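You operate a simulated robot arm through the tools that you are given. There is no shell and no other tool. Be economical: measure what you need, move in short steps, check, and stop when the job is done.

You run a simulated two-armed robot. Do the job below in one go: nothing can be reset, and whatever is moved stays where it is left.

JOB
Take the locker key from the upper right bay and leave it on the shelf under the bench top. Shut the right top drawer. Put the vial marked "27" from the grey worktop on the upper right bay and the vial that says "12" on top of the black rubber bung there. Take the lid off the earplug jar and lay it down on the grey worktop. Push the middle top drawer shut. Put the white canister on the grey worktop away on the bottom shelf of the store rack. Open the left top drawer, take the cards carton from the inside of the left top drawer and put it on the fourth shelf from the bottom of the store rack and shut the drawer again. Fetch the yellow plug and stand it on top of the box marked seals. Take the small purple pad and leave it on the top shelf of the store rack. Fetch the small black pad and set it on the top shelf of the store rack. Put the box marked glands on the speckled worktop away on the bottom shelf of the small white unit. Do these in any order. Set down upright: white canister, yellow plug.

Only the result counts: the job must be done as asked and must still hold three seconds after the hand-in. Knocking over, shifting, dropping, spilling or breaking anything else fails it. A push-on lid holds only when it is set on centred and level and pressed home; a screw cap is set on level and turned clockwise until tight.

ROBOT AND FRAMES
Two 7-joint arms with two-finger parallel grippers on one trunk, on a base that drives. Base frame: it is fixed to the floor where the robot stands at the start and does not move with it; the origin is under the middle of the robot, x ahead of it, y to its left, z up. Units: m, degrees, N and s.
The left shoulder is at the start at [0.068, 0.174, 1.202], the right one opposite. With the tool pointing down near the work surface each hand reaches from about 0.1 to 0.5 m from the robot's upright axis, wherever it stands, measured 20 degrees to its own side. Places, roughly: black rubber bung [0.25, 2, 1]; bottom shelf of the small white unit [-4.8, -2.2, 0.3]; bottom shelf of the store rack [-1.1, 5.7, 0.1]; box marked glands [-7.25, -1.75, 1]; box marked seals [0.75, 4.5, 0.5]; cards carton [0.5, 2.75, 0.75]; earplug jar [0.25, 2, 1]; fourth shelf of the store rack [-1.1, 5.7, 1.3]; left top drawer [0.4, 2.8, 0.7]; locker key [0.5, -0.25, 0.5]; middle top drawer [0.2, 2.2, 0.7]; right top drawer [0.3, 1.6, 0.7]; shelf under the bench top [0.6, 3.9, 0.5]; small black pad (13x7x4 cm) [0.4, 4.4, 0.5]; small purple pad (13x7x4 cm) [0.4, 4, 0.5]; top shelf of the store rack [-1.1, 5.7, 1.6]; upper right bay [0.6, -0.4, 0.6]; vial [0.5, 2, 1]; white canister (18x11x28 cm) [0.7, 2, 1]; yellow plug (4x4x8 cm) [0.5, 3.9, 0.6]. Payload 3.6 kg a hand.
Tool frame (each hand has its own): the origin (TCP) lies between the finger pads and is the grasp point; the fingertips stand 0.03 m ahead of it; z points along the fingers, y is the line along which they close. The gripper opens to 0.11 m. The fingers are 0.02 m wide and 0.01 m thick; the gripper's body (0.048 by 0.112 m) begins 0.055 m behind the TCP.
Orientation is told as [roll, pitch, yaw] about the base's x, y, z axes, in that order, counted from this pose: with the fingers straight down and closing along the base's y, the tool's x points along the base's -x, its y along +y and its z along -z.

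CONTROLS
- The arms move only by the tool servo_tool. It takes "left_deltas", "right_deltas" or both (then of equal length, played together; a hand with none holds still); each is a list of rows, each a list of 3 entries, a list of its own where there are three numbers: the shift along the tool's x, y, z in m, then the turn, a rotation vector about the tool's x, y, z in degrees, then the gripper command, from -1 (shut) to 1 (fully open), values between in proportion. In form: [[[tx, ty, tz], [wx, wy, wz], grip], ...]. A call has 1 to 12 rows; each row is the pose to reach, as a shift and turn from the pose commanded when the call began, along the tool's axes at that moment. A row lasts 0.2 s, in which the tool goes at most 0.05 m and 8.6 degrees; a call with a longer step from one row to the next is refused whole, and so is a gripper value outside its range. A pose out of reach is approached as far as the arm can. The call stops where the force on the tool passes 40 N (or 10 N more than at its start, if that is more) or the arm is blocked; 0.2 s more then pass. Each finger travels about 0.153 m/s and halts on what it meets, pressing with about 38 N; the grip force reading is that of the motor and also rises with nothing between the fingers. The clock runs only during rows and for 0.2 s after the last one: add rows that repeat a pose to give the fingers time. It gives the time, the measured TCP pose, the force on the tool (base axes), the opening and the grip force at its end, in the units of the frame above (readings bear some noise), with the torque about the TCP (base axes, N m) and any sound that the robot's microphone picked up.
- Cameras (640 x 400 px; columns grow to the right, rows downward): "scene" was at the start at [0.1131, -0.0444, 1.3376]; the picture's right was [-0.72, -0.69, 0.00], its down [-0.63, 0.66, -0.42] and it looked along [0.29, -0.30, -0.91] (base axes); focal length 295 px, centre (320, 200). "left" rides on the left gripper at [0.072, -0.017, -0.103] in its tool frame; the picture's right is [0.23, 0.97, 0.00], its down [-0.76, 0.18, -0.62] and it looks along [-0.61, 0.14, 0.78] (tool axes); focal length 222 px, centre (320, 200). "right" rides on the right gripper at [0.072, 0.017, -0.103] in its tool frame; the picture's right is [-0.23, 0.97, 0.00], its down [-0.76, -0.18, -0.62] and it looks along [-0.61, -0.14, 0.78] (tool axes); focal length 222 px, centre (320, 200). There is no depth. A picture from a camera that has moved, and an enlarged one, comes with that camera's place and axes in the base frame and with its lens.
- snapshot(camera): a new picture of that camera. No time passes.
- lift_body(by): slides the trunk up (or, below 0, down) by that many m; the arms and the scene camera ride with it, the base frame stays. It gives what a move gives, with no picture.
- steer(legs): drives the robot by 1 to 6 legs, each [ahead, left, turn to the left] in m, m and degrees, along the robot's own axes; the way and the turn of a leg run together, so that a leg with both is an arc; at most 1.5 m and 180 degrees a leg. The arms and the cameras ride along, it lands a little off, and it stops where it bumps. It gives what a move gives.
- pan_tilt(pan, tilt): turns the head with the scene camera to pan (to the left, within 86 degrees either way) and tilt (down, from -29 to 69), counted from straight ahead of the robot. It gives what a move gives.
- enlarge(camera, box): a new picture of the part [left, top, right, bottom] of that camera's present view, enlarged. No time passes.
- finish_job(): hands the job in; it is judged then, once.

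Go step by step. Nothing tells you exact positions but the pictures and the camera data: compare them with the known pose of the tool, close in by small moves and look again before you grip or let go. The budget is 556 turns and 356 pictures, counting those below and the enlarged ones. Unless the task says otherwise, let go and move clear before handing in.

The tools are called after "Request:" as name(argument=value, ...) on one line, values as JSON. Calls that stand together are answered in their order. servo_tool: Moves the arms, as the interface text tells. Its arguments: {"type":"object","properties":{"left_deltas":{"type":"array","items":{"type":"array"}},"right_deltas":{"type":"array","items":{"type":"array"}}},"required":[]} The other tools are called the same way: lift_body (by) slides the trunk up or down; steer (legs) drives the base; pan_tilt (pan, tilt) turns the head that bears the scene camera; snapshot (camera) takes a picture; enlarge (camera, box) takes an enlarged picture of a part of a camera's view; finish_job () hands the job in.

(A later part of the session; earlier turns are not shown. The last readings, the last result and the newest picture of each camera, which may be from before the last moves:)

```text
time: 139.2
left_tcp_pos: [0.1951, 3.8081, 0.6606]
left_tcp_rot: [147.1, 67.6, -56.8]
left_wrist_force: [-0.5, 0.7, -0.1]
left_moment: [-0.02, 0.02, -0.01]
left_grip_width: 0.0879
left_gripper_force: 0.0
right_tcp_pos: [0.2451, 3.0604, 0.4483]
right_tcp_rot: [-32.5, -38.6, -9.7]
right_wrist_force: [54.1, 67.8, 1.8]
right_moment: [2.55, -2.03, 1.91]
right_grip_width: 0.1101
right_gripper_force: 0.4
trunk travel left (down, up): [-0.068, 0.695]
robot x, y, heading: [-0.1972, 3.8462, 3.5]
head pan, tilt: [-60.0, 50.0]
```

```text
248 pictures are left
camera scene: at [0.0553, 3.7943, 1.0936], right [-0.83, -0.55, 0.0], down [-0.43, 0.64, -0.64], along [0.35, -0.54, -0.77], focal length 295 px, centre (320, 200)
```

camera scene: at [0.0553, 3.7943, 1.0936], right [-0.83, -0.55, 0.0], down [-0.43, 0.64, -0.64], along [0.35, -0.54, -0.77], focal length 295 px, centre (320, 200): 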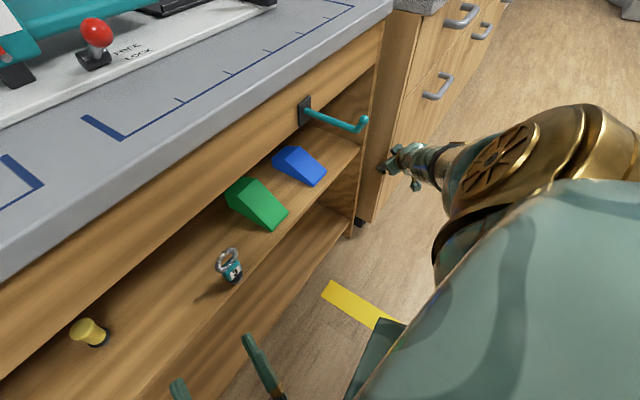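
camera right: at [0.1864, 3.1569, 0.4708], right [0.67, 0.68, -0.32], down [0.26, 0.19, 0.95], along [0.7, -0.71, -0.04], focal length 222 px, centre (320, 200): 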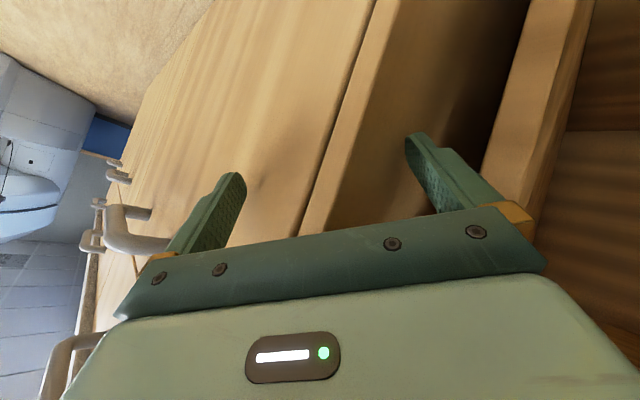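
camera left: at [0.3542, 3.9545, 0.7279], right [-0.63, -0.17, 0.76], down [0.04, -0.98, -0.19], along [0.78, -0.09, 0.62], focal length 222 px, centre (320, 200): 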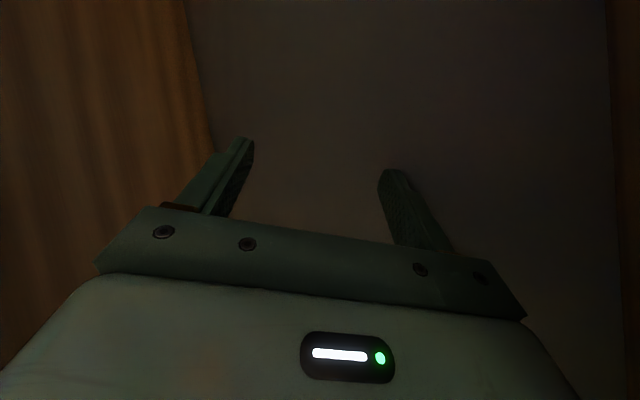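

Withdraw the right hand purely along its own axis (toward the shoulder).

Request:
servo_tool(right_deltas=[[[0, 0, -0.04], [0, 0, 0], 1], [[0, 0, -0.08], [0, 0, 0], 1], [[0, 0, -0.12], [0, 0, 0], 1]])

Request:
snapshot(camera="right")

```text
time: 139.5
left_tcp_pos: [0.193, 3.8073, 0.6622]
left_tcp_rot: [147.6, 67.6, -56.5]
left_wrist_force: [-0.5, 0.3, 0.3]
left_moment: [-0.01, 0.04, 0.0]
left_grip_width: 0.0881
left_gripper_force: 0.0
right_tcp_pos: [0.2446, 3.0577, 0.4468]
right_tcp_rot: [-32.5, -38.6, -9.1]
right_wrist_force: [1.1, 4.4, 0.4]
right_moment: [0.13, -0.09, 0.22]
right_grip_width: 0.1102
right_gripper_force: 0.1
right hand out of reach, approached as far as the arm can: row 1
trunk travel left (down, up): [-0.068, 0.695]
robot x, y, heading: [-0.1904, 3.8457, 3.2]
head pan, tilt: [-60.0, 50.0]
stopped in row 1 (right hand): the force on the tool passed its limit at 99 N (the readings are from after the stop); the commanded pose is now the measured one
```

```text
247 pictures are left
camera right: at [0.152, 3.1459, 0.4619], right [0.63, 0.73, -0.27], down [0.23, 0.15, 0.96], along [0.74, -0.67, -0.08], focal length 222 px, centre (320, 200)
```

right: 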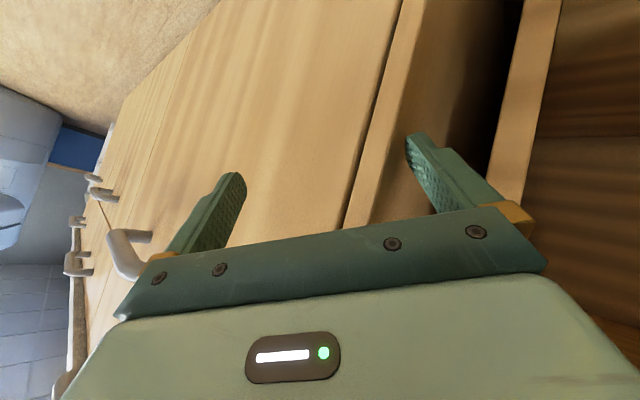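

Forces vanished. Pull straight back (-x) in small steps.

Request:
servo_tool(right_deltas=[[[0.0231, -0.0139, -0.013], [0, 0, 0], 1], [[0.0462, -0.0278, -0.026], [0, 0, 0], 1], [[0.0693, -0.0417, -0.039], [0, 0, 0], 1], [[0.0924, -0.0556, -0.052], [0, 0, 0], 1]])

Request:
snapshot(camera="right")

```text
time: 140.0
left_tcp_pos: [0.1946, 3.809, 0.6616]
left_tcp_rot: [147.5, 67.6, -56.2]
left_wrist_force: [-0.1, 0.3, 0.0]
left_moment: [-0.02, -0.02, -0.02]
left_grip_width: 0.0882
left_gripper_force: 0.0
right_tcp_pos: [0.2325, 3.0589, 0.4451]
right_tcp_rot: [-30.6, -38.8, -9.3]
right_wrist_force: [-1.3, 3.5, -0.8]
right_moment: [0.09, 0.03, 0.17]
right_grip_width: 0.11
right_gripper_force: 0.2
right hand out of reach, approached as far as the arm can: row 1, 2
trunk travel left (down, up): [-0.068, 0.695]
robot x, y, heading: [-0.1927, 3.8442, 3.6]
head pan, tilt: [-60.0, 50.0]
stopped in row 2 (right hand): the force on the tool passed its limit at 50 N (the readings are from after the stop); the commanded pose is now the measured one
```

```text
246 pictures are left
camera right: at [0.1367, 3.1422, 0.4619], right [0.62, 0.75, -0.24], down [0.23, 0.13, 0.97], along [0.75, -0.65, -0.09], focal length 222 px, centre (320, 200)
```

right: 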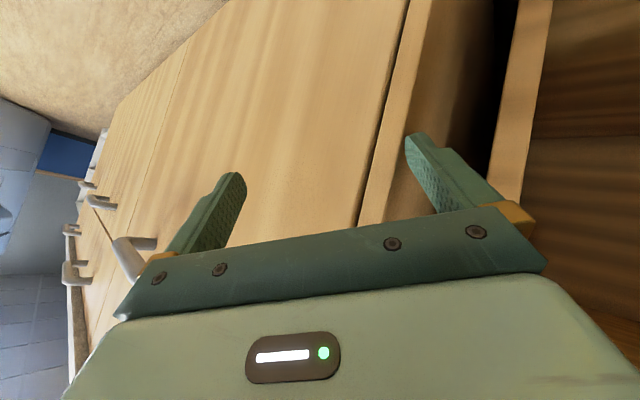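

Request:
steer(legs=[[-0.1, 0, 0]])

Request:
snapshot(camera="right")

```text
time: 141.2
left_tcp_pos: [0.0916, 3.8033, 0.6613]
left_tcp_rot: [147.6, 67.7, -56.2]
left_wrist_force: [0.2, -1.1, -0.1]
left_moment: [-0.02, 0.0, -0.02]
left_grip_width: 0.0878
left_gripper_force: 0.0
right_tcp_pos: [0.13, 3.0523, 0.4451]
right_tcp_rot: [-30.7, -38.8, -9.4]
right_wrist_force: [-0.7, 0.2, -0.6]
right_moment: [-0.01, 0.05, 0.01]
right_grip_width: 0.1099
right_gripper_force: 0.1
trunk travel left (down, up): [-0.068, 0.695]
robot x, y, heading: [-0.2939, 3.838, 3.7]
head pan, tilt: [-60.0, 50.0]
```

```text
245 pictures are left
camera right: at [0.0352, 3.1354, 0.4622], right [0.62, 0.75, -0.24], down [0.22, 0.13, 0.97], along [0.75, -0.65, -0.09], focal length 222 px, centre (320, 200)
```

right: 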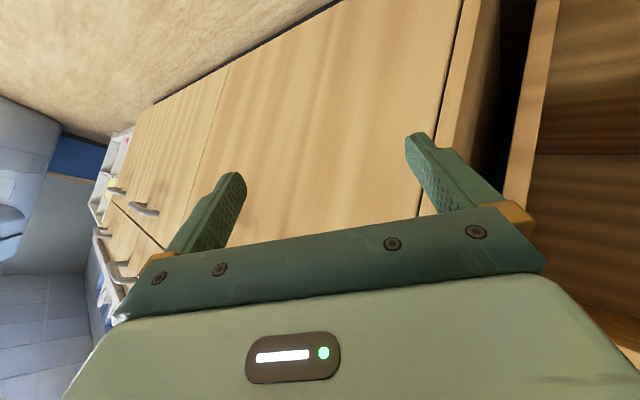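

Free. Back off more, raise the trunk and check the rack on the bench.

Request:
steer(legs=[[-0.3, 0, -3.6]])

Request:
lift_body(by=0.35)

Request:
pan_tilt(pan=-35, tilt=40)

Request:
snapshot(camera="scene")

```text
time: 143.2
left_tcp_pos: [-0.2087, 3.7682, 0.6636]
left_tcp_rot: [147.6, 67.7, -59.8]
left_wrist_force: [0.4, 0.4, 0.1]
left_moment: [0.0, 0.01, 0.0]
left_grip_width: 0.088
left_gripper_force: 0.1
right_tcp_pos: [-0.2191, 3.0173, 0.4462]
right_tcp_rot: [-30.7, -38.8, -13.0]
right_wrist_force: [-0.2, -0.4, -0.1]
right_moment: [0.0, 0.04, 0.01]
right_grip_width: 0.1102
right_gripper_force: 0.0
trunk travel left (down, up): [-0.068, 0.695]
robot x, y, heading: [-0.593, 3.8259, 0.2]
head pan, tilt: [-60.0, 50.0]
```

```text
time: 146.6
left_tcp_pos: [-0.2092, 3.7685, 1.0108]
left_tcp_rot: [147.6, 67.7, -59.9]
left_wrist_force: [-0.3, -0.2, 0.8]
left_moment: [-0.01, -0.01, -0.01]
left_grip_width: 0.0879
left_gripper_force: 0.0
right_tcp_pos: [-0.1802, 3.0172, 0.904]
right_tcp_rot: [-22.5, -57.8, -19.1]
right_wrist_force: [1.0, 0.5, 0.0]
right_moment: [0.01, -0.01, 0.0]
right_grip_width: 0.1098
right_gripper_force: 0.1
trunk travel left (down, up): [-0.418, 0.345]
robot x, y, heading: [-0.5909, 3.8292, 0.1]
head pan, tilt: [-60.0, 50.0]
```

```text
time: 147.5
left_tcp_pos: [-0.2088, 3.7679, 1.011]
left_tcp_rot: [147.6, 67.6, -59.7]
left_wrist_force: [-0.5, -0.6, -0.8]
left_moment: [0.03, 0.04, 0.0]
left_grip_width: 0.0879
left_gripper_force: 0.2
right_tcp_pos: [-0.1809, 3.0164, 0.9039]
right_tcp_rot: [-22.4, -57.8, -19.1]
right_wrist_force: [0.3, -0.2, 0.4]
right_moment: [-0.01, -0.03, 0.0]
right_grip_width: 0.1102
right_gripper_force: 0.1
trunk travel left (down, up): [-0.418, 0.345]
robot x, y, heading: [-0.5959, 3.8259, 0.2]
head pan, tilt: [-35.0, 40.0]
```

```text
244 pictures are left
camera scene: at [-0.4857, 3.7792, 1.4715], right [-0.57, -0.82, 0.0], down [-0.53, 0.37, -0.77], along [0.63, -0.44, -0.64], focal length 295 px, centre (320, 200)
```

scene: 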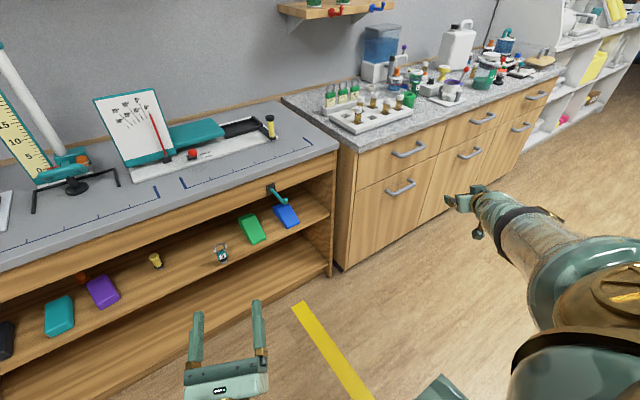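

Request:
enlarge(camera="scene", box=[240, 40, 540, 230])

Request:
enlarge(camera="scene", box=[0, 160, 340, 372])

```text
2.11 times, centred on (390, 135) of scene
camera zoom: at [-0.4857, 3.7792, 1.4715], right [-0.57, -0.82, 0.0], down [-0.53, 0.37, -0.77], along [0.63, -0.44, -0.64], focal length 620 px, centre (173, 337)
```

zoom: 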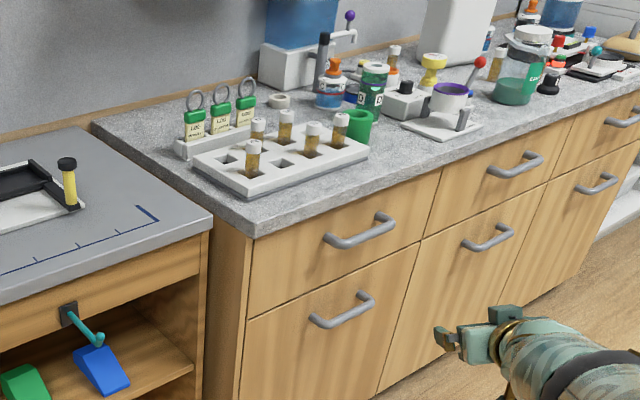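

```text
1.88 times, centred on (170, 266) of scene
camera zoom: at [-0.4857, 3.7792, 1.4715], right [-0.57, -0.82, 0.0], down [-0.53, 0.37, -0.77], along [0.63, -0.44, -0.64], focal length 555 px, centre (602, 76)
```

zoom: 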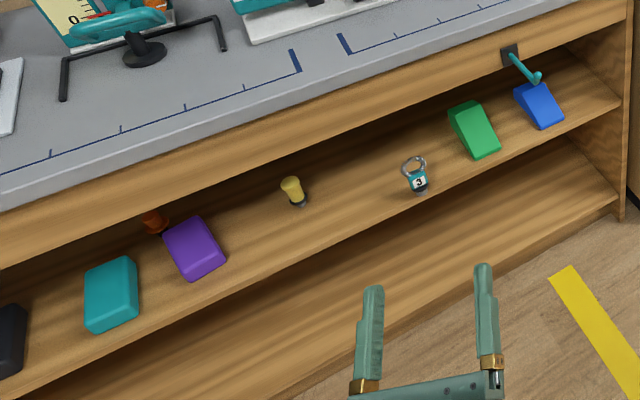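

Nothing on shelf or bench appears disturbed. Now restore the hands: unroll the left about its axis and straighten the right.

Request:
servo_tool(left_deltas=[[[0, 0, 0], [0, 0, -8], 0.6], [[0, 0, 0], [0, 0, -16], 0.6], [[0, 0, 0], [0, 0, -24], 0.6], [[0, 0, 0], [0, 0, -32], 0.6], [[0, 0, 0], [0, 0, -40], 0.6], [[0, 0, 0], [0, 0, -48], 0.6], [[0, 0, 0], [0, 0, -56], 0.6], [[0, 0, 0], [0, 0, -64], 0.6], [[0, 0, 0], [0, 0, -72], 0.6], [[0, 0, 0], [0, 0, -80], 0.6]], right_deltas=[[[0, 0, 0], [-7.5, 0, 0], 1], [[0, 0, 0], [-15, 0, 0], 1], [[0, 0, 0], [-22.4, 0, 0], 1], [[0, 0, 0], [-22.4, 0, 0], 1], [[0, 0, 0], [-22.4, 0, 0], 1], [[0, 0, 0], [-22.4, 0, 0], 1], [[0, 0, 0], [-22.4, 0, 0], 1], [[0, 0, 0], [-22.4, 0, 0], 1], [[0, 0, 0], [-22.4, 0, 0], 1], [[0, 0, 0], [-22.4, 0, 0], 1]])

Request:
servo_tool(left_deltas=[[[0, 0, 0], [0, 0, -8], 0.6], [[0, 0, 0], [0, 0, -16], 0.6], [[0, 0, 0], [0, 0, -24], 0.6], [[0, 0, 0], [0, 0, -32], 0.6], [[0, 0, 0], [0, 0, -40], 0.6], [[0, 0, 0], [0, 0, -48], 0.6], [[0, 0, 0], [0, 0, -56], 0.6], [[0, 0, 0], [0, 0, -64], 0.6]], right_deltas=[[[0, 0, 0], [0, 7.3, 0], 1], [[0, 0, 0], [0, 14.6, 0], 1], [[0, 0, 0], [0, 21.9, 0], 1], [[0, 0, 0], [0, 29.2, 0], 1], [[0, 0, 0], [0, 36.5, 0], 1], [[0, 0, 0], [0, 43.8, 0], 1], [[0, 0, 0], [0, 51, 0], 1], [[0, 0, 0], [0, 57.8, 0], 1]])

Request:
snapshot(camera="scene")

```text
time: 149.7
left_tcp_pos: [-0.2091, 3.769, 1.0114]
left_tcp_rot: [108.9, -2.5, -116.2]
left_wrist_force: [-0.4, 0.5, -0.1]
left_moment: [0.0, 0.03, -0.04]
left_grip_width: 0.0878
left_gripper_force: 0.1
right_tcp_pos: [-0.1844, 3.0361, 0.9471]
right_tcp_rot: [0.0, -57.7, -19.1]
right_wrist_force: [-0.4, 0.8, -0.1]
right_moment: [0.02, 0.0, -0.03]
right_grip_width: 0.1101
right_gripper_force: 0.2
right hand out of reach, approached as far as the arm can: row 1, 2, 3, 4, 5, 6, 7, 8, 9, 10
trunk travel left (down, up): [-0.418, 0.345]
robot x, y, heading: [-0.5988, 3.8284, 0.2]
head pan, tilt: [-35.0, 40.0]
```

```text
time: 151.5
left_tcp_pos: [-0.2087, 3.769, 1.0122]
left_tcp_rot: [130.4, -60.3, -151.9]
left_wrist_force: [0.1, 0.1, -0.2]
left_moment: [0.01, 0.04, 0.0]
left_grip_width: 0.0881
left_gripper_force: 0.0
right_tcp_pos: [-0.2387, 3.0829, 0.9764]
right_tcp_rot: [0.1, -3.2, -19.1]
right_wrist_force: [-0.4, 0.3, 0.0]
right_moment: [0.0, -0.04, 0.01]
right_grip_width: 0.1101
right_gripper_force: 0.0
right hand out of reach, approached as far as the arm can: row 2, 3, 4, 5, 6, 7, 8
trunk travel left (down, up): [-0.418, 0.345]
robot x, y, heading: [-0.5961, 3.828, 0.1]
head pan, tilt: [-35.0, 40.0]
```

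```text
241 pictures are left
camera scene: at [-0.486, 3.7794, 1.4716], right [-0.57, -0.82, 0.0], down [-0.53, 0.37, -0.77], along [0.63, -0.44, -0.64], focal length 295 px, centre (320, 200)
```

scene: 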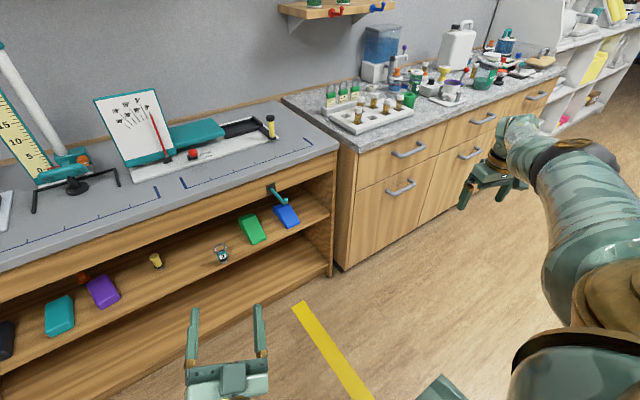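

Request:
servo_tool(left_deltas=[[[0, 0, 0], [0, 0, -8], 0.6], [[0, 0, 0], [0, 0, -16], 0.6], [[0, 0, 0], [0, 0, -23.5], 0.6]], right_deltas=[[[0, 0, 0], [0, 0, -7], 1], [[0, 0, 0], [0, 0, -14], 1], [[0, 0, 0], [0, 3, -19], 1]])

Request:
servo_tool(left_deltas=[[[0, 0, 0], [0, 8, 0], 0.6], [[0, 0, 0], [0, 16, 0], 0.6], [[0, 0, 0], [0, 24, 0], 0.6], [[0, 0, 0], [0, 32, 0], 0.6], [[0, 0, 0], [0, 40, 0], 0.6], [[0, 0, 0], [0, 48, 0], 0.6], [[0, 0, 0], [0, 56, 0], 0.6], [[0, 0, 0], [0, 64, 0], 0.6]], right_deltas=[[[0, 0.04, 0], [0, 0, 0], 1], [[0, 0.08, 0], [0, 0, 0], 1], [[0, 0.12, 0], [0, 0, 0], 1], [[0, 0.16, 0], [0, 0, 0], 1], [[0, 0.2, 0], [0, 0, 0], 1], [[0, 0.24, 0], [0, 0, 0], 1], [[0, 0.28, 0], [0, 0, 0], 1], [[0, 0.32, 0], [0, 0, 0], 1]])

Request:
pan_tilt(pan=0, tilt=60)

Request:
snapshot(camera="scene")

```text
time: 152.3
left_tcp_pos: [-0.2092, 3.7693, 1.0118]
left_tcp_rot: [-179.9, -71.2, 154.5]
left_wrist_force: [0.0, 0.4, -0.1]
left_moment: [0.02, -0.02, 0.01]
left_grip_width: 0.0882
left_gripper_force: 0.2
right_tcp_pos: [-0.2404, 3.0873, 0.9772]
right_tcp_rot: [-0.4, -0.2, 0.0]
right_wrist_force: [0.5, -1.0, -0.2]
right_moment: [-0.02, 0.01, 0.02]
right_grip_width: 0.1098
right_gripper_force: 0.0
right hand out of reach, approached as far as the arm can: row 3
trunk travel left (down, up): [-0.418, 0.345]
robot x, y, heading: [-0.5946, 3.8302, 0.2]
head pan, tilt: [-35.0, 40.0]
```

```text
time: 154.1
left_tcp_pos: [-0.2194, 3.8302, 0.9484]
left_tcp_rot: [15.3, -42.0, -38.0]
left_wrist_force: [0.9, 1.0, 0.3]
left_moment: [0.0, 0.02, 0.0]
left_grip_width: 0.088
left_gripper_force: 0.2
right_tcp_pos: [-0.0811, 3.2714, 0.9074]
right_tcp_rot: [-0.6, -0.1, -0.2]
right_wrist_force: [0.6, 0.2, -0.1]
right_moment: [-0.02, -0.02, 0.0]
right_grip_width: 0.11
right_gripper_force: 0.0
right hand out of reach, approached as far as the arm can: row 1, 2, 3, 4, 5, 6, 7, 8
trunk travel left (down, up): [-0.418, 0.345]
robot x, y, heading: [-0.5937, 3.8295, 0.0]
head pan, tilt: [-35.0, 40.0]
stopped in row 8 (left hand): the arm was blocked; the commanded pose is now the measured one
```

```text
time: 155.1
left_tcp_pos: [-0.2201, 3.8312, 0.9494]
left_tcp_rot: [15.2, -41.9, -38.0]
left_wrist_force: [0.6, 0.4, 0.1]
left_moment: [-0.01, 0.03, 0.0]
left_grip_width: 0.0882
left_gripper_force: 0.1
right_tcp_pos: [-0.0821, 3.2712, 0.9065]
right_tcp_rot: [-0.5, -0.2, -0.3]
right_wrist_force: [-0.2, -0.6, -0.1]
right_moment: [0.0, 0.01, -0.02]
right_grip_width: 0.1102
right_gripper_force: 0.1
trunk travel left (down, up): [-0.418, 0.345]
robot x, y, heading: [-0.5959, 3.8281, 0.1]
head pan, tilt: [0.0, 60.0]
```

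```text
240 pictures are left
camera scene: at [-0.4887, 3.8279, 1.4448], right [0.0, -1.0, 0.0], down [-0.87, 0.0, -0.5], along [0.5, 0.0, -0.87], focal length 295 px, centre (320, 200)
```

scene: 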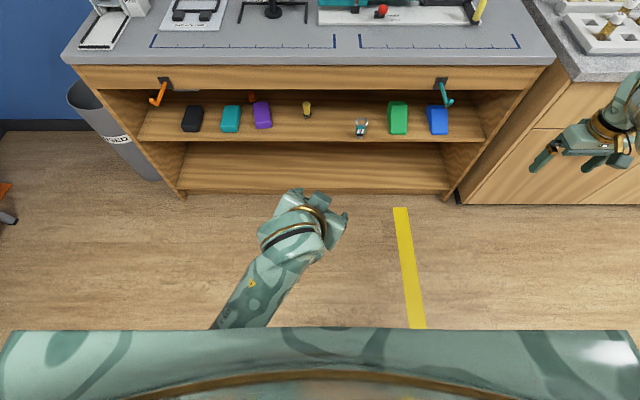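

Both hands are pointing sensibly again. Try to park the right hand closer and higher.

Request:
servo_tool(right_deltas=[[[0.03, 0, -0.035], [0, 0, 0], 1], [[0.06, 0, -0.07], [0, 0, 0], 1], [[0.09, 0.01, -0.105], [0, 0, 0], 1], [[0.12, 0.02, -0.14], [0, 0, 0], 1], [[0.15, 0.03, -0.17], [0, 0, 0], 1], [[0.18, 0.04, -0.2], [0, 0, 0], 1], [[0.21, 0.05, -0.2], [0, 0, 0], 1]])

Request:
pan_tilt(pan=-40, tilt=50)

Request:
snapshot(camera="scene")

```text
time: 156.7
left_tcp_pos: [-0.2183, 3.8306, 0.9484]
left_tcp_rot: [15.2, -42.0, -38.1]
left_wrist_force: [-0.6, 0.6, -0.7]
left_moment: [0.02, 0.0, 0.02]
left_grip_width: 0.088
left_gripper_force: 0.1
right_tcp_pos: [-0.1124, 3.1737, 1.1008]
right_tcp_rot: [-0.5, -0.1, -0.2]
right_wrist_force: [-0.4, 0.1, 0.2]
right_moment: [-0.01, 0.02, -0.01]
right_grip_width: 0.1102
right_gripper_force: 0.0
right hand out of reach, approached as far as the arm can: row 1, 2, 3, 4, 5, 6, 7
trunk travel left (down, up): [-0.418, 0.345]
robot x, y, heading: [-0.5949, 3.8297, -0.1]
head pan, tilt: [0.0, 60.0]
```

```text
time: 157.7
left_tcp_pos: [-0.2202, 3.8299, 0.9491]
left_tcp_rot: [15.3, -42.1, -38.0]
left_wrist_force: [0.1, 0.4, -0.6]
left_moment: [0.02, -0.01, 0.03]
left_grip_width: 0.0877
left_gripper_force: 0.1
right_tcp_pos: [-0.1137, 3.1728, 1.1]
right_tcp_rot: [-0.5, -0.1, -0.2]
right_wrist_force: [-0.5, 0.2, 0.5]
right_moment: [-0.02, 0.0, 0.0]
right_grip_width: 0.1101
right_gripper_force: 0.1
trunk travel left (down, up): [-0.418, 0.345]
robot x, y, heading: [-0.5931, 3.8259, 0.1]
head pan, tilt: [-40.0, 50.0]
```

```text
239 pictures are left
camera scene: at [-0.4963, 3.7786, 1.4573], right [-0.64, -0.77, 0.0], down [-0.59, 0.49, -0.64], along [0.49, -0.41, -0.77], focal length 295 px, centre (320, 200)
```

scene: 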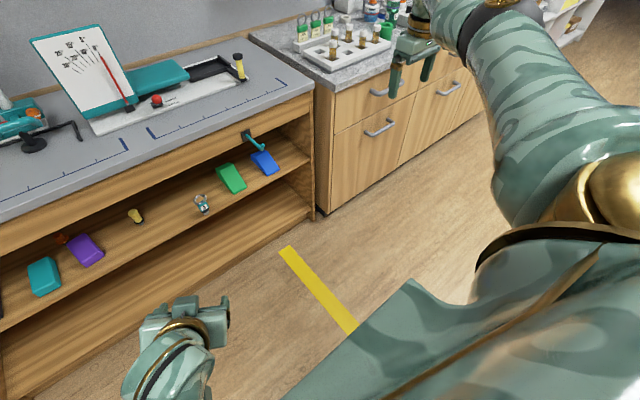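

The right arm is stuck straight (singular). Try an inward move combined with a wrist rotation to break it.

Request:
servo_tool(right_deltas=[[[0.03, 0.02, 0], [3, 6, 4], 1], [[0.06, 0.04, 0.01], [6, 12, 8], 1], [[0.09, 0.06, 0.03], [8, 18, 12], 1], [[0.12, 0.08, 0.05], [8, 24, 16], 1], [[0.15, 0.1, 0.07], [8, 24, 20], 1], [[0.18, 0.12, 0.09], [8, 24, 24], 1], [[0.21, 0.14, 0.11], [8, 24, 28], 1], [[0.24, 0.16, 0.13], [8, 24, 28], 1]])

Request:
snapshot(camera="scene")

```text
time: 159.5
left_tcp_pos: [-0.2204, 3.8299, 0.9499]
left_tcp_rot: [15.3, -41.9, -38.1]
left_wrist_force: [-0.2, -0.1, -0.8]
left_moment: [0.01, -0.02, 0.01]
left_grip_width: 0.088
left_gripper_force: 0.1
right_tcp_pos: [-0.355, 3.3369, 0.9662]
right_tcp_rot: [-14.7, 20.5, -31.5]
right_wrist_force: [-1.0, -0.6, 0.9]
right_moment: [-0.02, 0.02, 0.04]
right_grip_width: 0.1102
right_gripper_force: 0.1
right hand out of reach, approached as far as the arm can: row 1, 2, 3
trunk travel left (down, up): [-0.418, 0.345]
robot x, y, heading: [-0.596, 3.8273, 0.0]
head pan, tilt: [-40.0, 50.0]
```

```text
238 pictures are left
camera scene: at [-0.4967, 3.7794, 1.4574], right [-0.64, -0.77, 0.0], down [-0.59, 0.49, -0.64], along [0.49, -0.41, -0.77], focal length 295 px, centre (320, 200)
```

scene: 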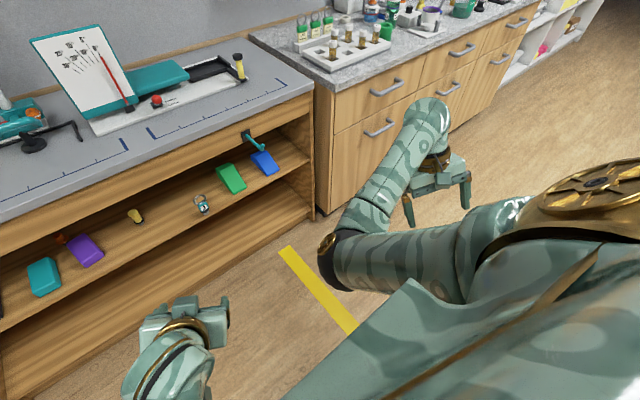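

That broke it. Now try parking the right hand more to the side/back so its elbow isn't ahead of the base.

Request:
servo_tool(right_deltas=[[[0.012, -0.037, 0.014], [0, 0, 0], 1], [[0.024, -0.074, 0.029], [0, 0, 0], 1], [[0.037, -0.11, 0.043], [0, 0, 0], 1], [[0.049, -0.147, 0.058], [0, 0, 0], 1], [[0.061, -0.184, 0.072], [0, 0, 0], 1], [[0.0736, -0.221, 0.087], [0, 0, 0], 1]])

Request:
snapshot(camera="scene")

```text
time: 160.9
left_tcp_pos: [-0.2196, 3.8307, 0.9494]
left_tcp_rot: [15.4, -42.1, -38.0]
left_wrist_force: [0.0, -0.8, 0.4]
left_moment: [0.0, 0.0, 0.01]
left_grip_width: 0.0879
left_gripper_force: 0.1
right_tcp_pos: [-0.547, 3.1722, 0.9639]
right_tcp_rot: [-14.5, 20.5, -31.2]
right_wrist_force: [0.2, 0.7, 0.2]
right_moment: [0.02, -0.03, 0.0]
right_grip_width: 0.1102
right_gripper_force: 0.1
trunk travel left (down, up): [-0.418, 0.345]
robot x, y, heading: [-0.5916, 3.8283, 0.2]
head pan, tilt: [-40.0, 50.0]
```

```text
237 pictures are left
camera scene: at [-0.4972, 3.7778, 1.4574], right [-0.64, -0.77, 0.0], down [-0.59, 0.49, -0.64], along [0.49, -0.41, -0.77], focal length 295 px, centre (320, 200)
```

scene: 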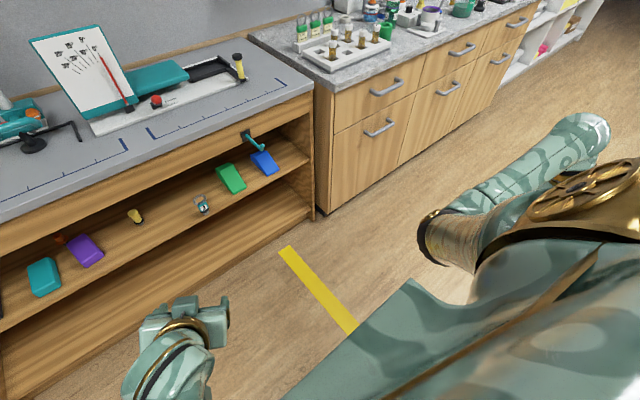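

Right arm is parked nicely. Now square up the left hand.

Request:
servo_tool(left_deltas=[[[0, 0, 0], [7.6, 0, 0], 0.6], [[0, 0, 0], [15.3, 0, 0], 0.6]])

Request:
servo_tool(left_deltas=[[[0, 0, 0], [-5.1, 0, -5.6], 0.6], [[0, 0, 0], [-10.2, 0, -11.3], 0.6], [[0, 0, 0], [-15.3, 0, -16.9], 0.6], [[0, 0, 0], [-20.4, 0, -22.6], 0.6], [[0, 0, 0], [-25.4, 0, -28.2], 0.6]])

```text
time: 161.5
left_tcp_pos: [-0.2194, 3.8287, 0.9498]
left_tcp_rot: [-0.4, -42.2, -37.8]
left_wrist_force: [-0.7, -0.1, 0.4]
left_moment: [-0.03, 0.01, 0.03]
left_grip_width: 0.0882
left_gripper_force: 0.0
right_tcp_pos: [-0.5454, 3.174, 0.9657]
right_tcp_rot: [-14.5, 20.5, -31.3]
right_wrist_force: [0.0, -0.1, -0.3]
right_moment: [-0.03, -0.01, -0.03]
right_grip_width: 0.1103
right_gripper_force: 0.0
trunk travel left (down, up): [-0.418, 0.345]
robot x, y, heading: [-0.595, 3.8306, 0.2]
head pan, tilt: [-40.0, 50.0]
```

```text
time: 162.3
left_tcp_pos: [-0.2212, 3.887, 0.9148]
left_tcp_rot: [13.3, -39.0, -26.9]
left_wrist_force: [-0.4, 0.4, 0.5]
left_moment: [0.01, -0.01, 0.0]
left_grip_width: 0.088
left_gripper_force: 0.0
right_tcp_pos: [-0.5459, 3.1734, 0.9648]
right_tcp_rot: [-14.6, 20.5, -31.4]
right_wrist_force: [-0.5, -0.4, -1.0]
right_moment: [-0.02, 0.03, 0.02]
right_grip_width: 0.11
right_gripper_force: 0.0
trunk travel left (down, up): [-0.418, 0.345]
robot x, y, heading: [-0.5912, 3.8287, 0.1]
head pan, tilt: [-40.0, 50.0]
stopped in row 4 (left hand): the arm was blocked; the commanded pose is now the measured one
```

Request:
servo_tool(left_deltas=[[[-0.015, 0.044, 0.009], [0, 0, 0], 0.6], [[-0.03, 0.088, 0.019], [0, 0, 0], 0.6], [[-0.045, 0.132, 0.029], [0, 0, 0], 0.6], [[-0.059, 0.175, 0.038], [0, 0, 0], 0.6]])

Request:
pan_tilt(pan=20, tilt=50)

Request:
snapshot(camera="scene")

```text
time: 163.3
left_tcp_pos: [-0.0989, 4.0267, 0.9543]
left_tcp_rot: [13.0, -39.1, -26.9]
left_wrist_force: [-0.8, 0.7, -0.1]
left_moment: [0.01, 0.01, 0.0]
left_grip_width: 0.0879
left_gripper_force: 0.0
right_tcp_pos: [-0.5444, 3.1749, 0.9654]
right_tcp_rot: [-14.6, 20.5, -31.4]
right_wrist_force: [0.2, 0.8, -0.9]
right_moment: [0.03, 0.01, -0.04]
right_grip_width: 0.1098
right_gripper_force: 0.0
trunk travel left (down, up): [-0.418, 0.345]
robot x, y, heading: [-0.597, 3.8269, 0.3]
head pan, tilt: [-40.0, 50.0]
```

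```text
time: 164.7
left_tcp_pos: [-0.1003, 4.0248, 0.9546]
left_tcp_rot: [13.0, -39.0, -26.8]
left_wrist_force: [-0.8, -0.5, 0.2]
left_moment: [0.0, 0.0, -0.02]
left_grip_width: 0.0881
left_gripper_force: 0.0
right_tcp_pos: [-0.5456, 3.1749, 0.965]
right_tcp_rot: [-14.6, 20.5, -31.4]
right_wrist_force: [-0.8, 0.2, 0.8]
right_moment: [0.0, -0.02, -0.02]
right_grip_width: 0.1099
right_gripper_force: 0.0
trunk travel left (down, up): [-0.418, 0.345]
robot x, y, heading: [-0.5934, 3.8293, 0.2]
head pan, tilt: [20.0, 50.0]
```

```text
236 pictures are left
camera scene: at [-0.4831, 3.8545, 1.4574], right [0.34, -0.94, 0.0], down [-0.72, -0.26, -0.64], along [0.6, 0.22, -0.77], focal length 295 px, centre (320, 200)
```

scene: 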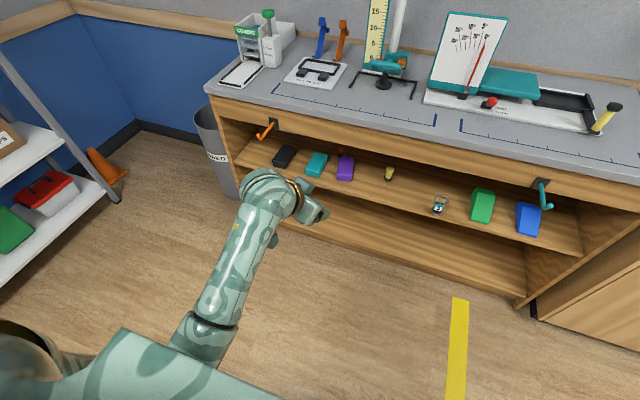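

Left arm is in its good posture. Finish squaring it.

Request:
servo_tool(left_deltas=[[[0, 0, 0], [6.5, 0, 0], 0.6], [[0, 0, 0], [13, 0, 0], 0.6]])

Request:
servo_tool(left_deltas=[[[0, 0, 0], [-4.2, 0, -5.2], 0.6], [[0, 0, 0], [-8.4, 0, -10.4], 0.6], [[0, 0, 0], [-12.7, 0, -15.6], 0.6], [[0, 0, 0], [-16.9, 0, -20.8], 0.6]])

Request:
servo_tool(left_deltas=[[[0, 0, 0], [0, -7, 0], 0.6], [[0, 0, 0], [0, -14, 0], 0.6], [[0, 0, 0], [0, -21, 0], 0.6]])

```text
time: 165.2
left_tcp_pos: [-0.1011, 4.0254, 0.9547]
left_tcp_rot: [0.0, -39.0, -26.8]
left_wrist_force: [-0.2, -0.8, 0.1]
left_moment: [0.0, -0.02, -0.01]
left_grip_width: 0.0881
left_gripper_force: 0.1
right_tcp_pos: [-0.5452, 3.1743, 0.9651]
right_tcp_rot: [-14.6, 20.5, -31.4]
right_wrist_force: [0.0, 0.3, -0.3]
right_moment: [-0.03, 0.0, 0.0]
right_grip_width: 0.1101
right_gripper_force: 0.0
trunk travel left (down, up): [-0.418, 0.345]
robot x, y, heading: [-0.5956, 3.8292, -0.1]
head pan, tilt: [20.0, 50.0]
```

```text
time: 166.2
left_tcp_pos: [-0.0998, 4.0255, 0.9552]
left_tcp_rot: [0.2, -39.1, 0.1]
left_wrist_force: [-0.8, -0.1, 0.9]
left_moment: [0.0, 0.0, 0.0]
left_grip_width: 0.0881
left_gripper_force: 0.0
right_tcp_pos: [-0.5457, 3.1753, 0.9652]
right_tcp_rot: [-14.5, 20.6, -31.4]
right_wrist_force: [-0.3, -0.2, -1.0]
right_moment: [0.0, 0.0, -0.01]
right_grip_width: 0.11
right_gripper_force: 0.0
trunk travel left (down, up): [-0.418, 0.345]
robot x, y, heading: [-0.5929, 3.8269, 0.2]
head pan, tilt: [20.0, 50.0]
```

```text
time: 167.1
left_tcp_pos: [-0.1009, 4.0251, 0.9554]
left_tcp_rot: [0.1, -60.2, -0.1]
left_wrist_force: [0.0, -0.4, 0.2]
left_moment: [0.03, 0.03, 0.01]
left_grip_width: 0.0879
left_gripper_force: 0.0
right_tcp_pos: [-0.5464, 3.1744, 0.9649]
right_tcp_rot: [-14.6, 20.6, -31.4]
right_wrist_force: [0.3, 0.1, 0.4]
right_moment: [0.02, 0.0, 0.01]
right_grip_width: 0.1098
right_gripper_force: 0.0
trunk travel left (down, up): [-0.418, 0.345]
robot x, y, heading: [-0.5942, 3.8279, 0.1]
head pan, tilt: [20.0, 50.0]
```

Lower the trunk, align with the plug (y 3.885) and look.

Request:
lift_body(by=-0.3)

Request:
steer(legs=[[0.15, -0.14, 0]])

Request:
pan_tilt(pan=15, tilt=40)

Request:
snapshot(camera="scene")

Request:
snapshot(camera="left")

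```text
time: 170.1
left_tcp_pos: [-0.0989, 4.0293, 0.6571]
left_tcp_rot: [2.0, -60.4, -2.0]
left_wrist_force: [0.7, 0.4, -1.5]
left_moment: [0.01, -0.01, 0.02]
left_grip_width: 0.0881
left_gripper_force: 0.1
right_tcp_pos: [-0.5465, 3.1748, 0.6658]
right_tcp_rot: [-14.6, 20.6, -31.4]
right_wrist_force: [-0.2, -0.2, 0.4]
right_moment: [0.02, 0.02, -0.03]
right_grip_width: 0.1099
right_gripper_force: 0.1
trunk travel left (down, up): [-0.118, 0.645]
robot x, y, heading: [-0.5943, 3.8314, -0.1]
head pan, tilt: [20.0, 50.0]
```

```text
time: 171.7
left_tcp_pos: [0.0484, 3.8877, 0.6531]
left_tcp_rot: [2.0, -60.0, -1.9]
left_wrist_force: [-0.9, -0.6, -0.3]
left_moment: [-0.01, 0.01, -0.06]
left_grip_width: 0.0881
left_gripper_force: 0.0
right_tcp_pos: [-0.3959, 3.0331, 0.6639]
right_tcp_rot: [-14.6, 20.5, -31.2]
right_wrist_force: [0.7, 0.4, -0.1]
right_moment: [0.03, -0.01, -0.01]
right_grip_width: 0.1099
right_gripper_force: 0.1
trunk travel left (down, up): [-0.118, 0.645]
robot x, y, heading: [-0.4408, 3.6876, 0.3]
head pan, tilt: [20.0, 50.0]
```

```text
time: 172.4
left_tcp_pos: [0.0489, 3.8877, 0.6561]
left_tcp_rot: [2.2, -60.1, -2.3]
left_wrist_force: [-0.1, -0.4, 0.5]
left_moment: [0.02, 0.02, 0.02]
left_grip_width: 0.088
left_gripper_force: 0.0
right_tcp_pos: [-0.3966, 3.0336, 0.665]
right_tcp_rot: [-14.6, 20.4, -31.3]
right_wrist_force: [-1.2, 0.6, 0.7]
right_moment: [-0.01, -0.01, 0.04]
right_grip_width: 0.11
right_gripper_force: 0.1
trunk travel left (down, up): [-0.118, 0.645]
robot x, y, heading: [-0.4445, 3.6902, 0.0]
head pan, tilt: [15.0, 40.0]
```

```text
235 pictures are left
camera scene: at [-0.1888, 3.7102, 1.1619], right [0.26, -0.97, 0.0], down [-0.62, -0.17, -0.77], along [0.74, 0.2, -0.64], focal length 295 px, centre (320, 200)
```

scene: 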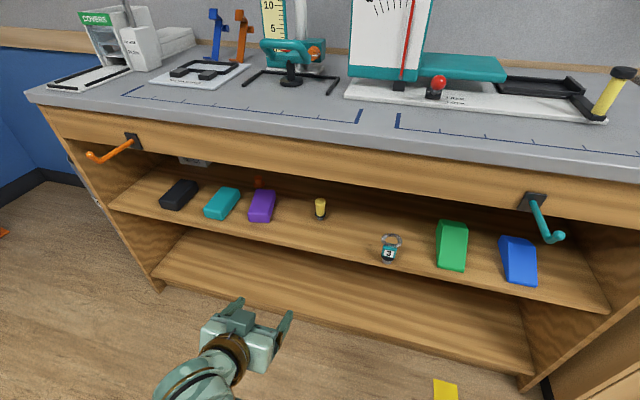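

```text
234 pictures are left
camera left: at [-0.0758, 3.8723, 0.6424], right [-0.11, 0.98, -0.18], down [-0.16, 0.16, 0.97], along [0.98, 0.13, 0.14], focal length 222 px, centre (320, 200)
```

left: 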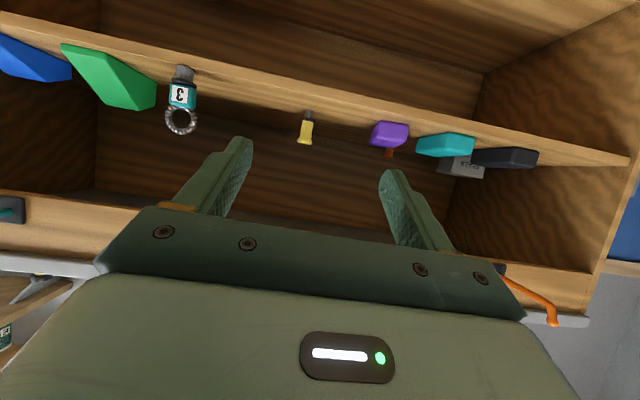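

Plug at (0.4685, 3.884, 0.561). Lower the hand, then drive in.

Request:
servo_tool(left_deltas=[[[0.0338, -0.002, 0.0195], [0, 0, 0], 0.6], [[0.0675, -0.004, 0.039], [0, 0, 0], 0.6]])

Request:
steer(legs=[[0.3, 0, 0]])

Request:
snapshot(camera="left")

Request:
snapshot(camera="scene")

```text
time: 173.0
left_tcp_pos: [0.0483, 3.8852, 0.5744]
left_tcp_rot: [2.3, -60.0, -2.5]
left_wrist_force: [0.5, 0.1, -1.5]
left_moment: [0.0, 0.0, 0.0]
left_grip_width: 0.088
left_gripper_force: 0.2
right_tcp_pos: [-0.3969, 3.0331, 0.6648]
right_tcp_rot: [-14.5, 20.5, -31.2]
right_wrist_force: [-0.1, -0.3, 1.3]
right_moment: [-0.03, -0.02, -0.02]
right_grip_width: 0.11
right_gripper_force: 0.0
trunk travel left (down, up): [-0.118, 0.645]
robot x, y, heading: [-0.4436, 3.6939, 0.1]
head pan, tilt: [15.0, 40.0]
```

```text
time: 175.0
left_tcp_pos: [0.3485, 3.8869, 0.5759]
left_tcp_rot: [2.4, -60.2, -2.4]
left_wrist_force: [-0.8, -0.1, 0.7]
left_moment: [0.0, 0.01, 0.0]
left_grip_width: 0.088
left_gripper_force: 0.1
right_tcp_pos: [-0.0969, 3.0343, 0.6644]
right_tcp_rot: [-14.5, 20.5, -31.3]
right_wrist_force: [-0.3, -0.7, -0.4]
right_moment: [-0.02, -0.03, 0.01]
right_grip_width: 0.11
right_gripper_force: 0.1
trunk travel left (down, up): [-0.118, 0.645]
robot x, y, heading: [-0.1449, 3.6902, 0.1]
head pan, tilt: [15.0, 40.0]
```

```text
233 pictures are left
camera left: at [0.2243, 3.8709, 0.5644], right [-0.11, 0.98, -0.18], down [-0.16, 0.16, 0.97], along [0.98, 0.13, 0.14], focal length 222 px, centre (320, 200)
```

left: 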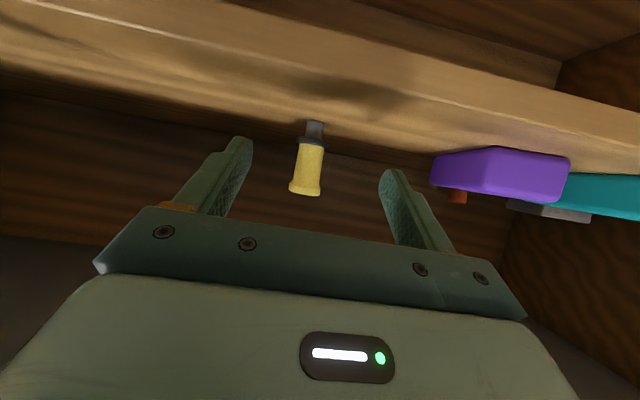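

```text
232 pictures are left
camera scene: at [0.1104, 3.711, 1.1619], right [0.26, -0.97, 0.0], down [-0.62, -0.17, -0.77], along [0.74, 0.2, -0.64], focal length 295 px, centre (320, 200)
```

scene: 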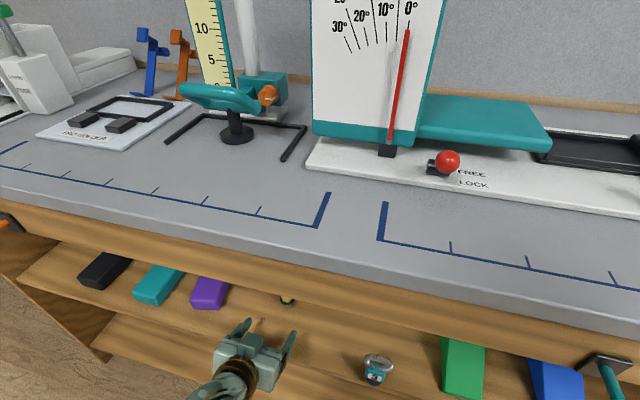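

Request:
servo_tool(left_deltas=[[[-0.017, 0, 0.033], [0, 0, 0], 0.6], [[-0.034, 0.001, 0.066], [0, 0, 0], 0.6], [[-0.051, 0.002, 0.098], [0, 0, 0], 0.6], [[-0.051, 0.002, 0.098], [0, 0, 0], 0.6]])

Request:
snapshot(camera="left")

```text
time: 176.0
left_tcp_pos: [0.4599, 3.8892, 0.572]
left_tcp_rot: [2.3, -60.2, -2.4]
left_wrist_force: [0.6, -0.6, 0.3]
left_moment: [0.0, 0.02, 0.01]
left_grip_width: 0.0881
left_gripper_force: 0.0
right_tcp_pos: [-0.0969, 3.0342, 0.6655]
right_tcp_rot: [-14.5, 20.5, -31.3]
right_wrist_force: [0.6, 0.0, -0.8]
right_moment: [-0.01, -0.03, 0.01]
right_grip_width: 0.1099
right_gripper_force: 0.1
trunk travel left (down, up): [-0.118, 0.645]
robot x, y, heading: [-0.1439, 3.6902, 0.2]
head pan, tilt: [15.0, 40.0]
```

```text
231 pictures are left
camera left: at [0.3348, 3.8724, 0.5599], right [-0.11, 0.98, -0.18], down [-0.16, 0.16, 0.97], along [0.98, 0.13, 0.14], focal length 222 px, centre (320, 200)
```

left: 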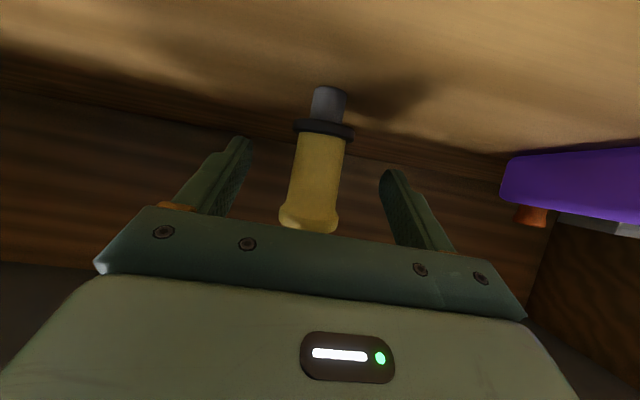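

Plug is centred between the fingers. Close.

Request:
servo_tool(left_deltas=[[[0, -0.001, 0.004], [0, 0, 0], 0], [[0, -0.001, 0.004], [0, 0, 0], -0.5], [[0, -0.001, 0.004], [0, 0, 0], -1], [[0, -0.001, 0.004], [0, 0, 0], -1]])

Request:
servo_tool(left_deltas=[[[-0.017, 0, -0.01], [0, 0, 0], -1], [[-0.034, 0, -0.02], [0, 0, 0], -1]])

Request:
snapshot(camera="left")

```text
time: 177.0
left_tcp_pos: [0.4623, 3.8875, 0.5713]
left_tcp_rot: [2.4, -60.2, -2.4]
left_wrist_force: [0.1, 0.2, 0.3]
left_moment: [0.03, 0.0, -0.04]
left_grip_width: 0.0309
left_gripper_force: 37.9
right_tcp_pos: [-0.096, 3.0344, 0.665]
right_tcp_rot: [-14.7, 20.6, -31.3]
right_wrist_force: [0.4, -0.2, -0.1]
right_moment: [0.01, 0.0, 0.02]
right_grip_width: 0.1098
right_gripper_force: 0.1
trunk travel left (down, up): [-0.118, 0.645]
robot x, y, heading: [-0.1472, 3.6881, 0.2]
head pan, tilt: [15.0, 40.0]
```

```text
time: 177.6
left_tcp_pos: [0.4618, 3.8867, 0.6101]
left_tcp_rot: [2.4, -60.2, -2.3]
left_wrist_force: [-0.4, -0.4, -1.1]
left_moment: [0.02, -0.03, 0.02]
left_grip_width: 0.0311
left_gripper_force: 38.0
right_tcp_pos: [-0.0968, 3.0352, 0.6658]
right_tcp_rot: [-14.7, 20.6, -31.2]
right_wrist_force: [0.4, 0.2, -0.5]
right_moment: [-0.02, -0.03, 0.0]
right_grip_width: 0.1099
right_gripper_force: 0.1
trunk travel left (down, up): [-0.118, 0.645]
robot x, y, heading: [-0.1472, 3.6869, 0.0]
head pan, tilt: [15.0, 40.0]
```

```text
230 pictures are left
camera left: at [0.3376, 3.8701, 0.5978], right [-0.11, 0.98, -0.18], down [-0.16, 0.16, 0.97], along [0.98, 0.13, 0.14], focal length 222 px, centre (320, 200)
```

left: 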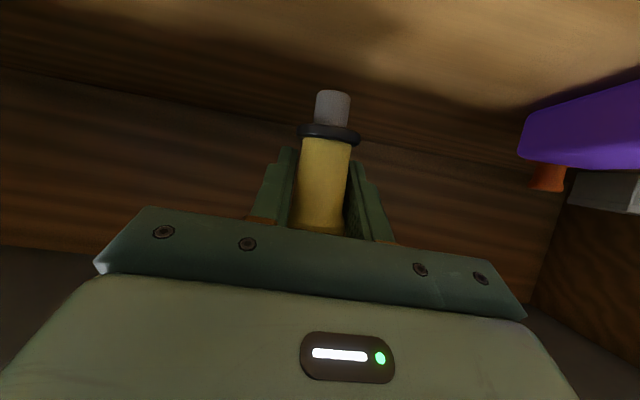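

Plug held. Back out, move left to y≈4.25 and look at the seals box.

Request:
servo_tool(left_deltas=[[[-0.03, 0, -0.0175], [0, 0, 0], -1], [[-0.043, 0, -0.025], [0, 0, 0], -1]])

Request:
steer(legs=[[-0.32, 0, 0], [0, 0.55, 0], [0.15, 0, 0]])

Request:
snapshot(camera="left")

Request:
snapshot(camera="scene")

```text
time: 178.2
left_tcp_pos: [0.4551, 3.8861, 0.6408]
left_tcp_rot: [2.1, -58.1, -2.2]
left_wrist_force: [0.6, -0.3, -0.5]
left_moment: [0.03, 0.02, 0.0]
left_grip_width: 0.0304
left_gripper_force: 38.2
right_tcp_pos: [-0.0958, 3.0358, 0.6639]
right_tcp_rot: [-14.9, 20.7, -31.4]
right_wrist_force: [0.4, 0.0, 0.0]
right_moment: [0.0, -0.04, -0.01]
right_grip_width: 0.1099
right_gripper_force: 0.0
trunk travel left (down, up): [-0.118, 0.645]
robot x, y, heading: [-0.1509, 3.6902, 0.3]
head pan, tilt: [15.0, 40.0]
```

```text
time: 184.1
left_tcp_pos: [0.2903, 4.4293, 0.6592]
left_tcp_rot: [2.4, -60.0, -2.5]
left_wrist_force: [0.5, -0.1, -0.3]
left_moment: [0.0, 0.02, -0.01]
left_grip_width: 0.0306
left_gripper_force: 36.9
right_tcp_pos: [-0.2699, 3.5783, 0.666]
right_tcp_rot: [-14.6, 20.5, -31.4]
right_wrist_force: [-0.3, -0.6, 0.9]
right_moment: [-0.03, 0.01, 0.0]
right_grip_width: 0.1097
right_gripper_force: 0.0
trunk travel left (down, up): [-0.118, 0.645]
robot x, y, heading: [-0.3192, 4.2333, -0.2]
head pan, tilt: [15.0, 40.0]
```

```text
229 pictures are left
camera left: at [0.166, 4.4129, 0.6471], right [-0.1, 0.98, -0.18], down [-0.16, 0.16, 0.97], along [0.98, 0.13, 0.14], focal length 222 px, centre (320, 200)
```

left: 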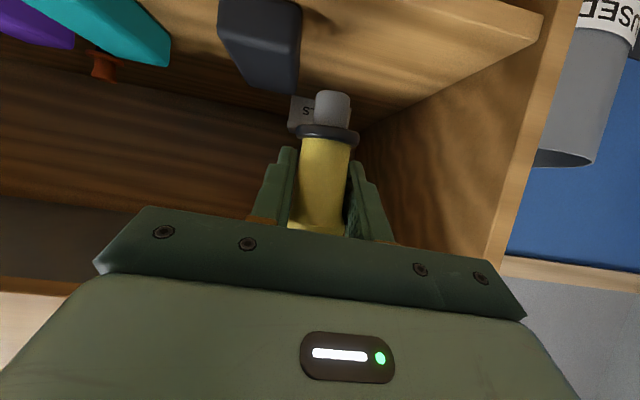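

```text
228 pictures are left
camera scene: at [-0.0604, 4.2547, 1.1618], right [0.26, -0.97, 0.0], down [-0.62, -0.17, -0.77], along [0.74, 0.2, -0.64], focal length 295 px, centre (320, 200)
```

scene: 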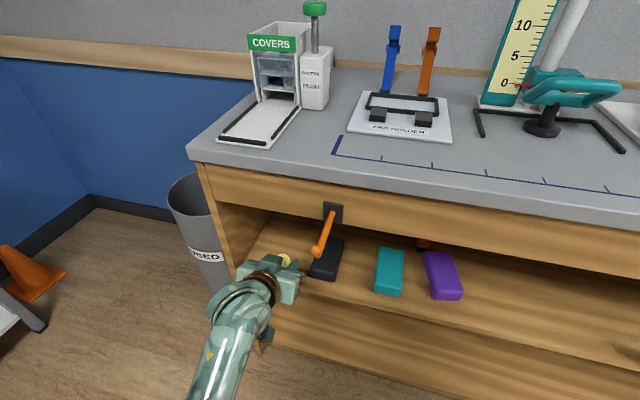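

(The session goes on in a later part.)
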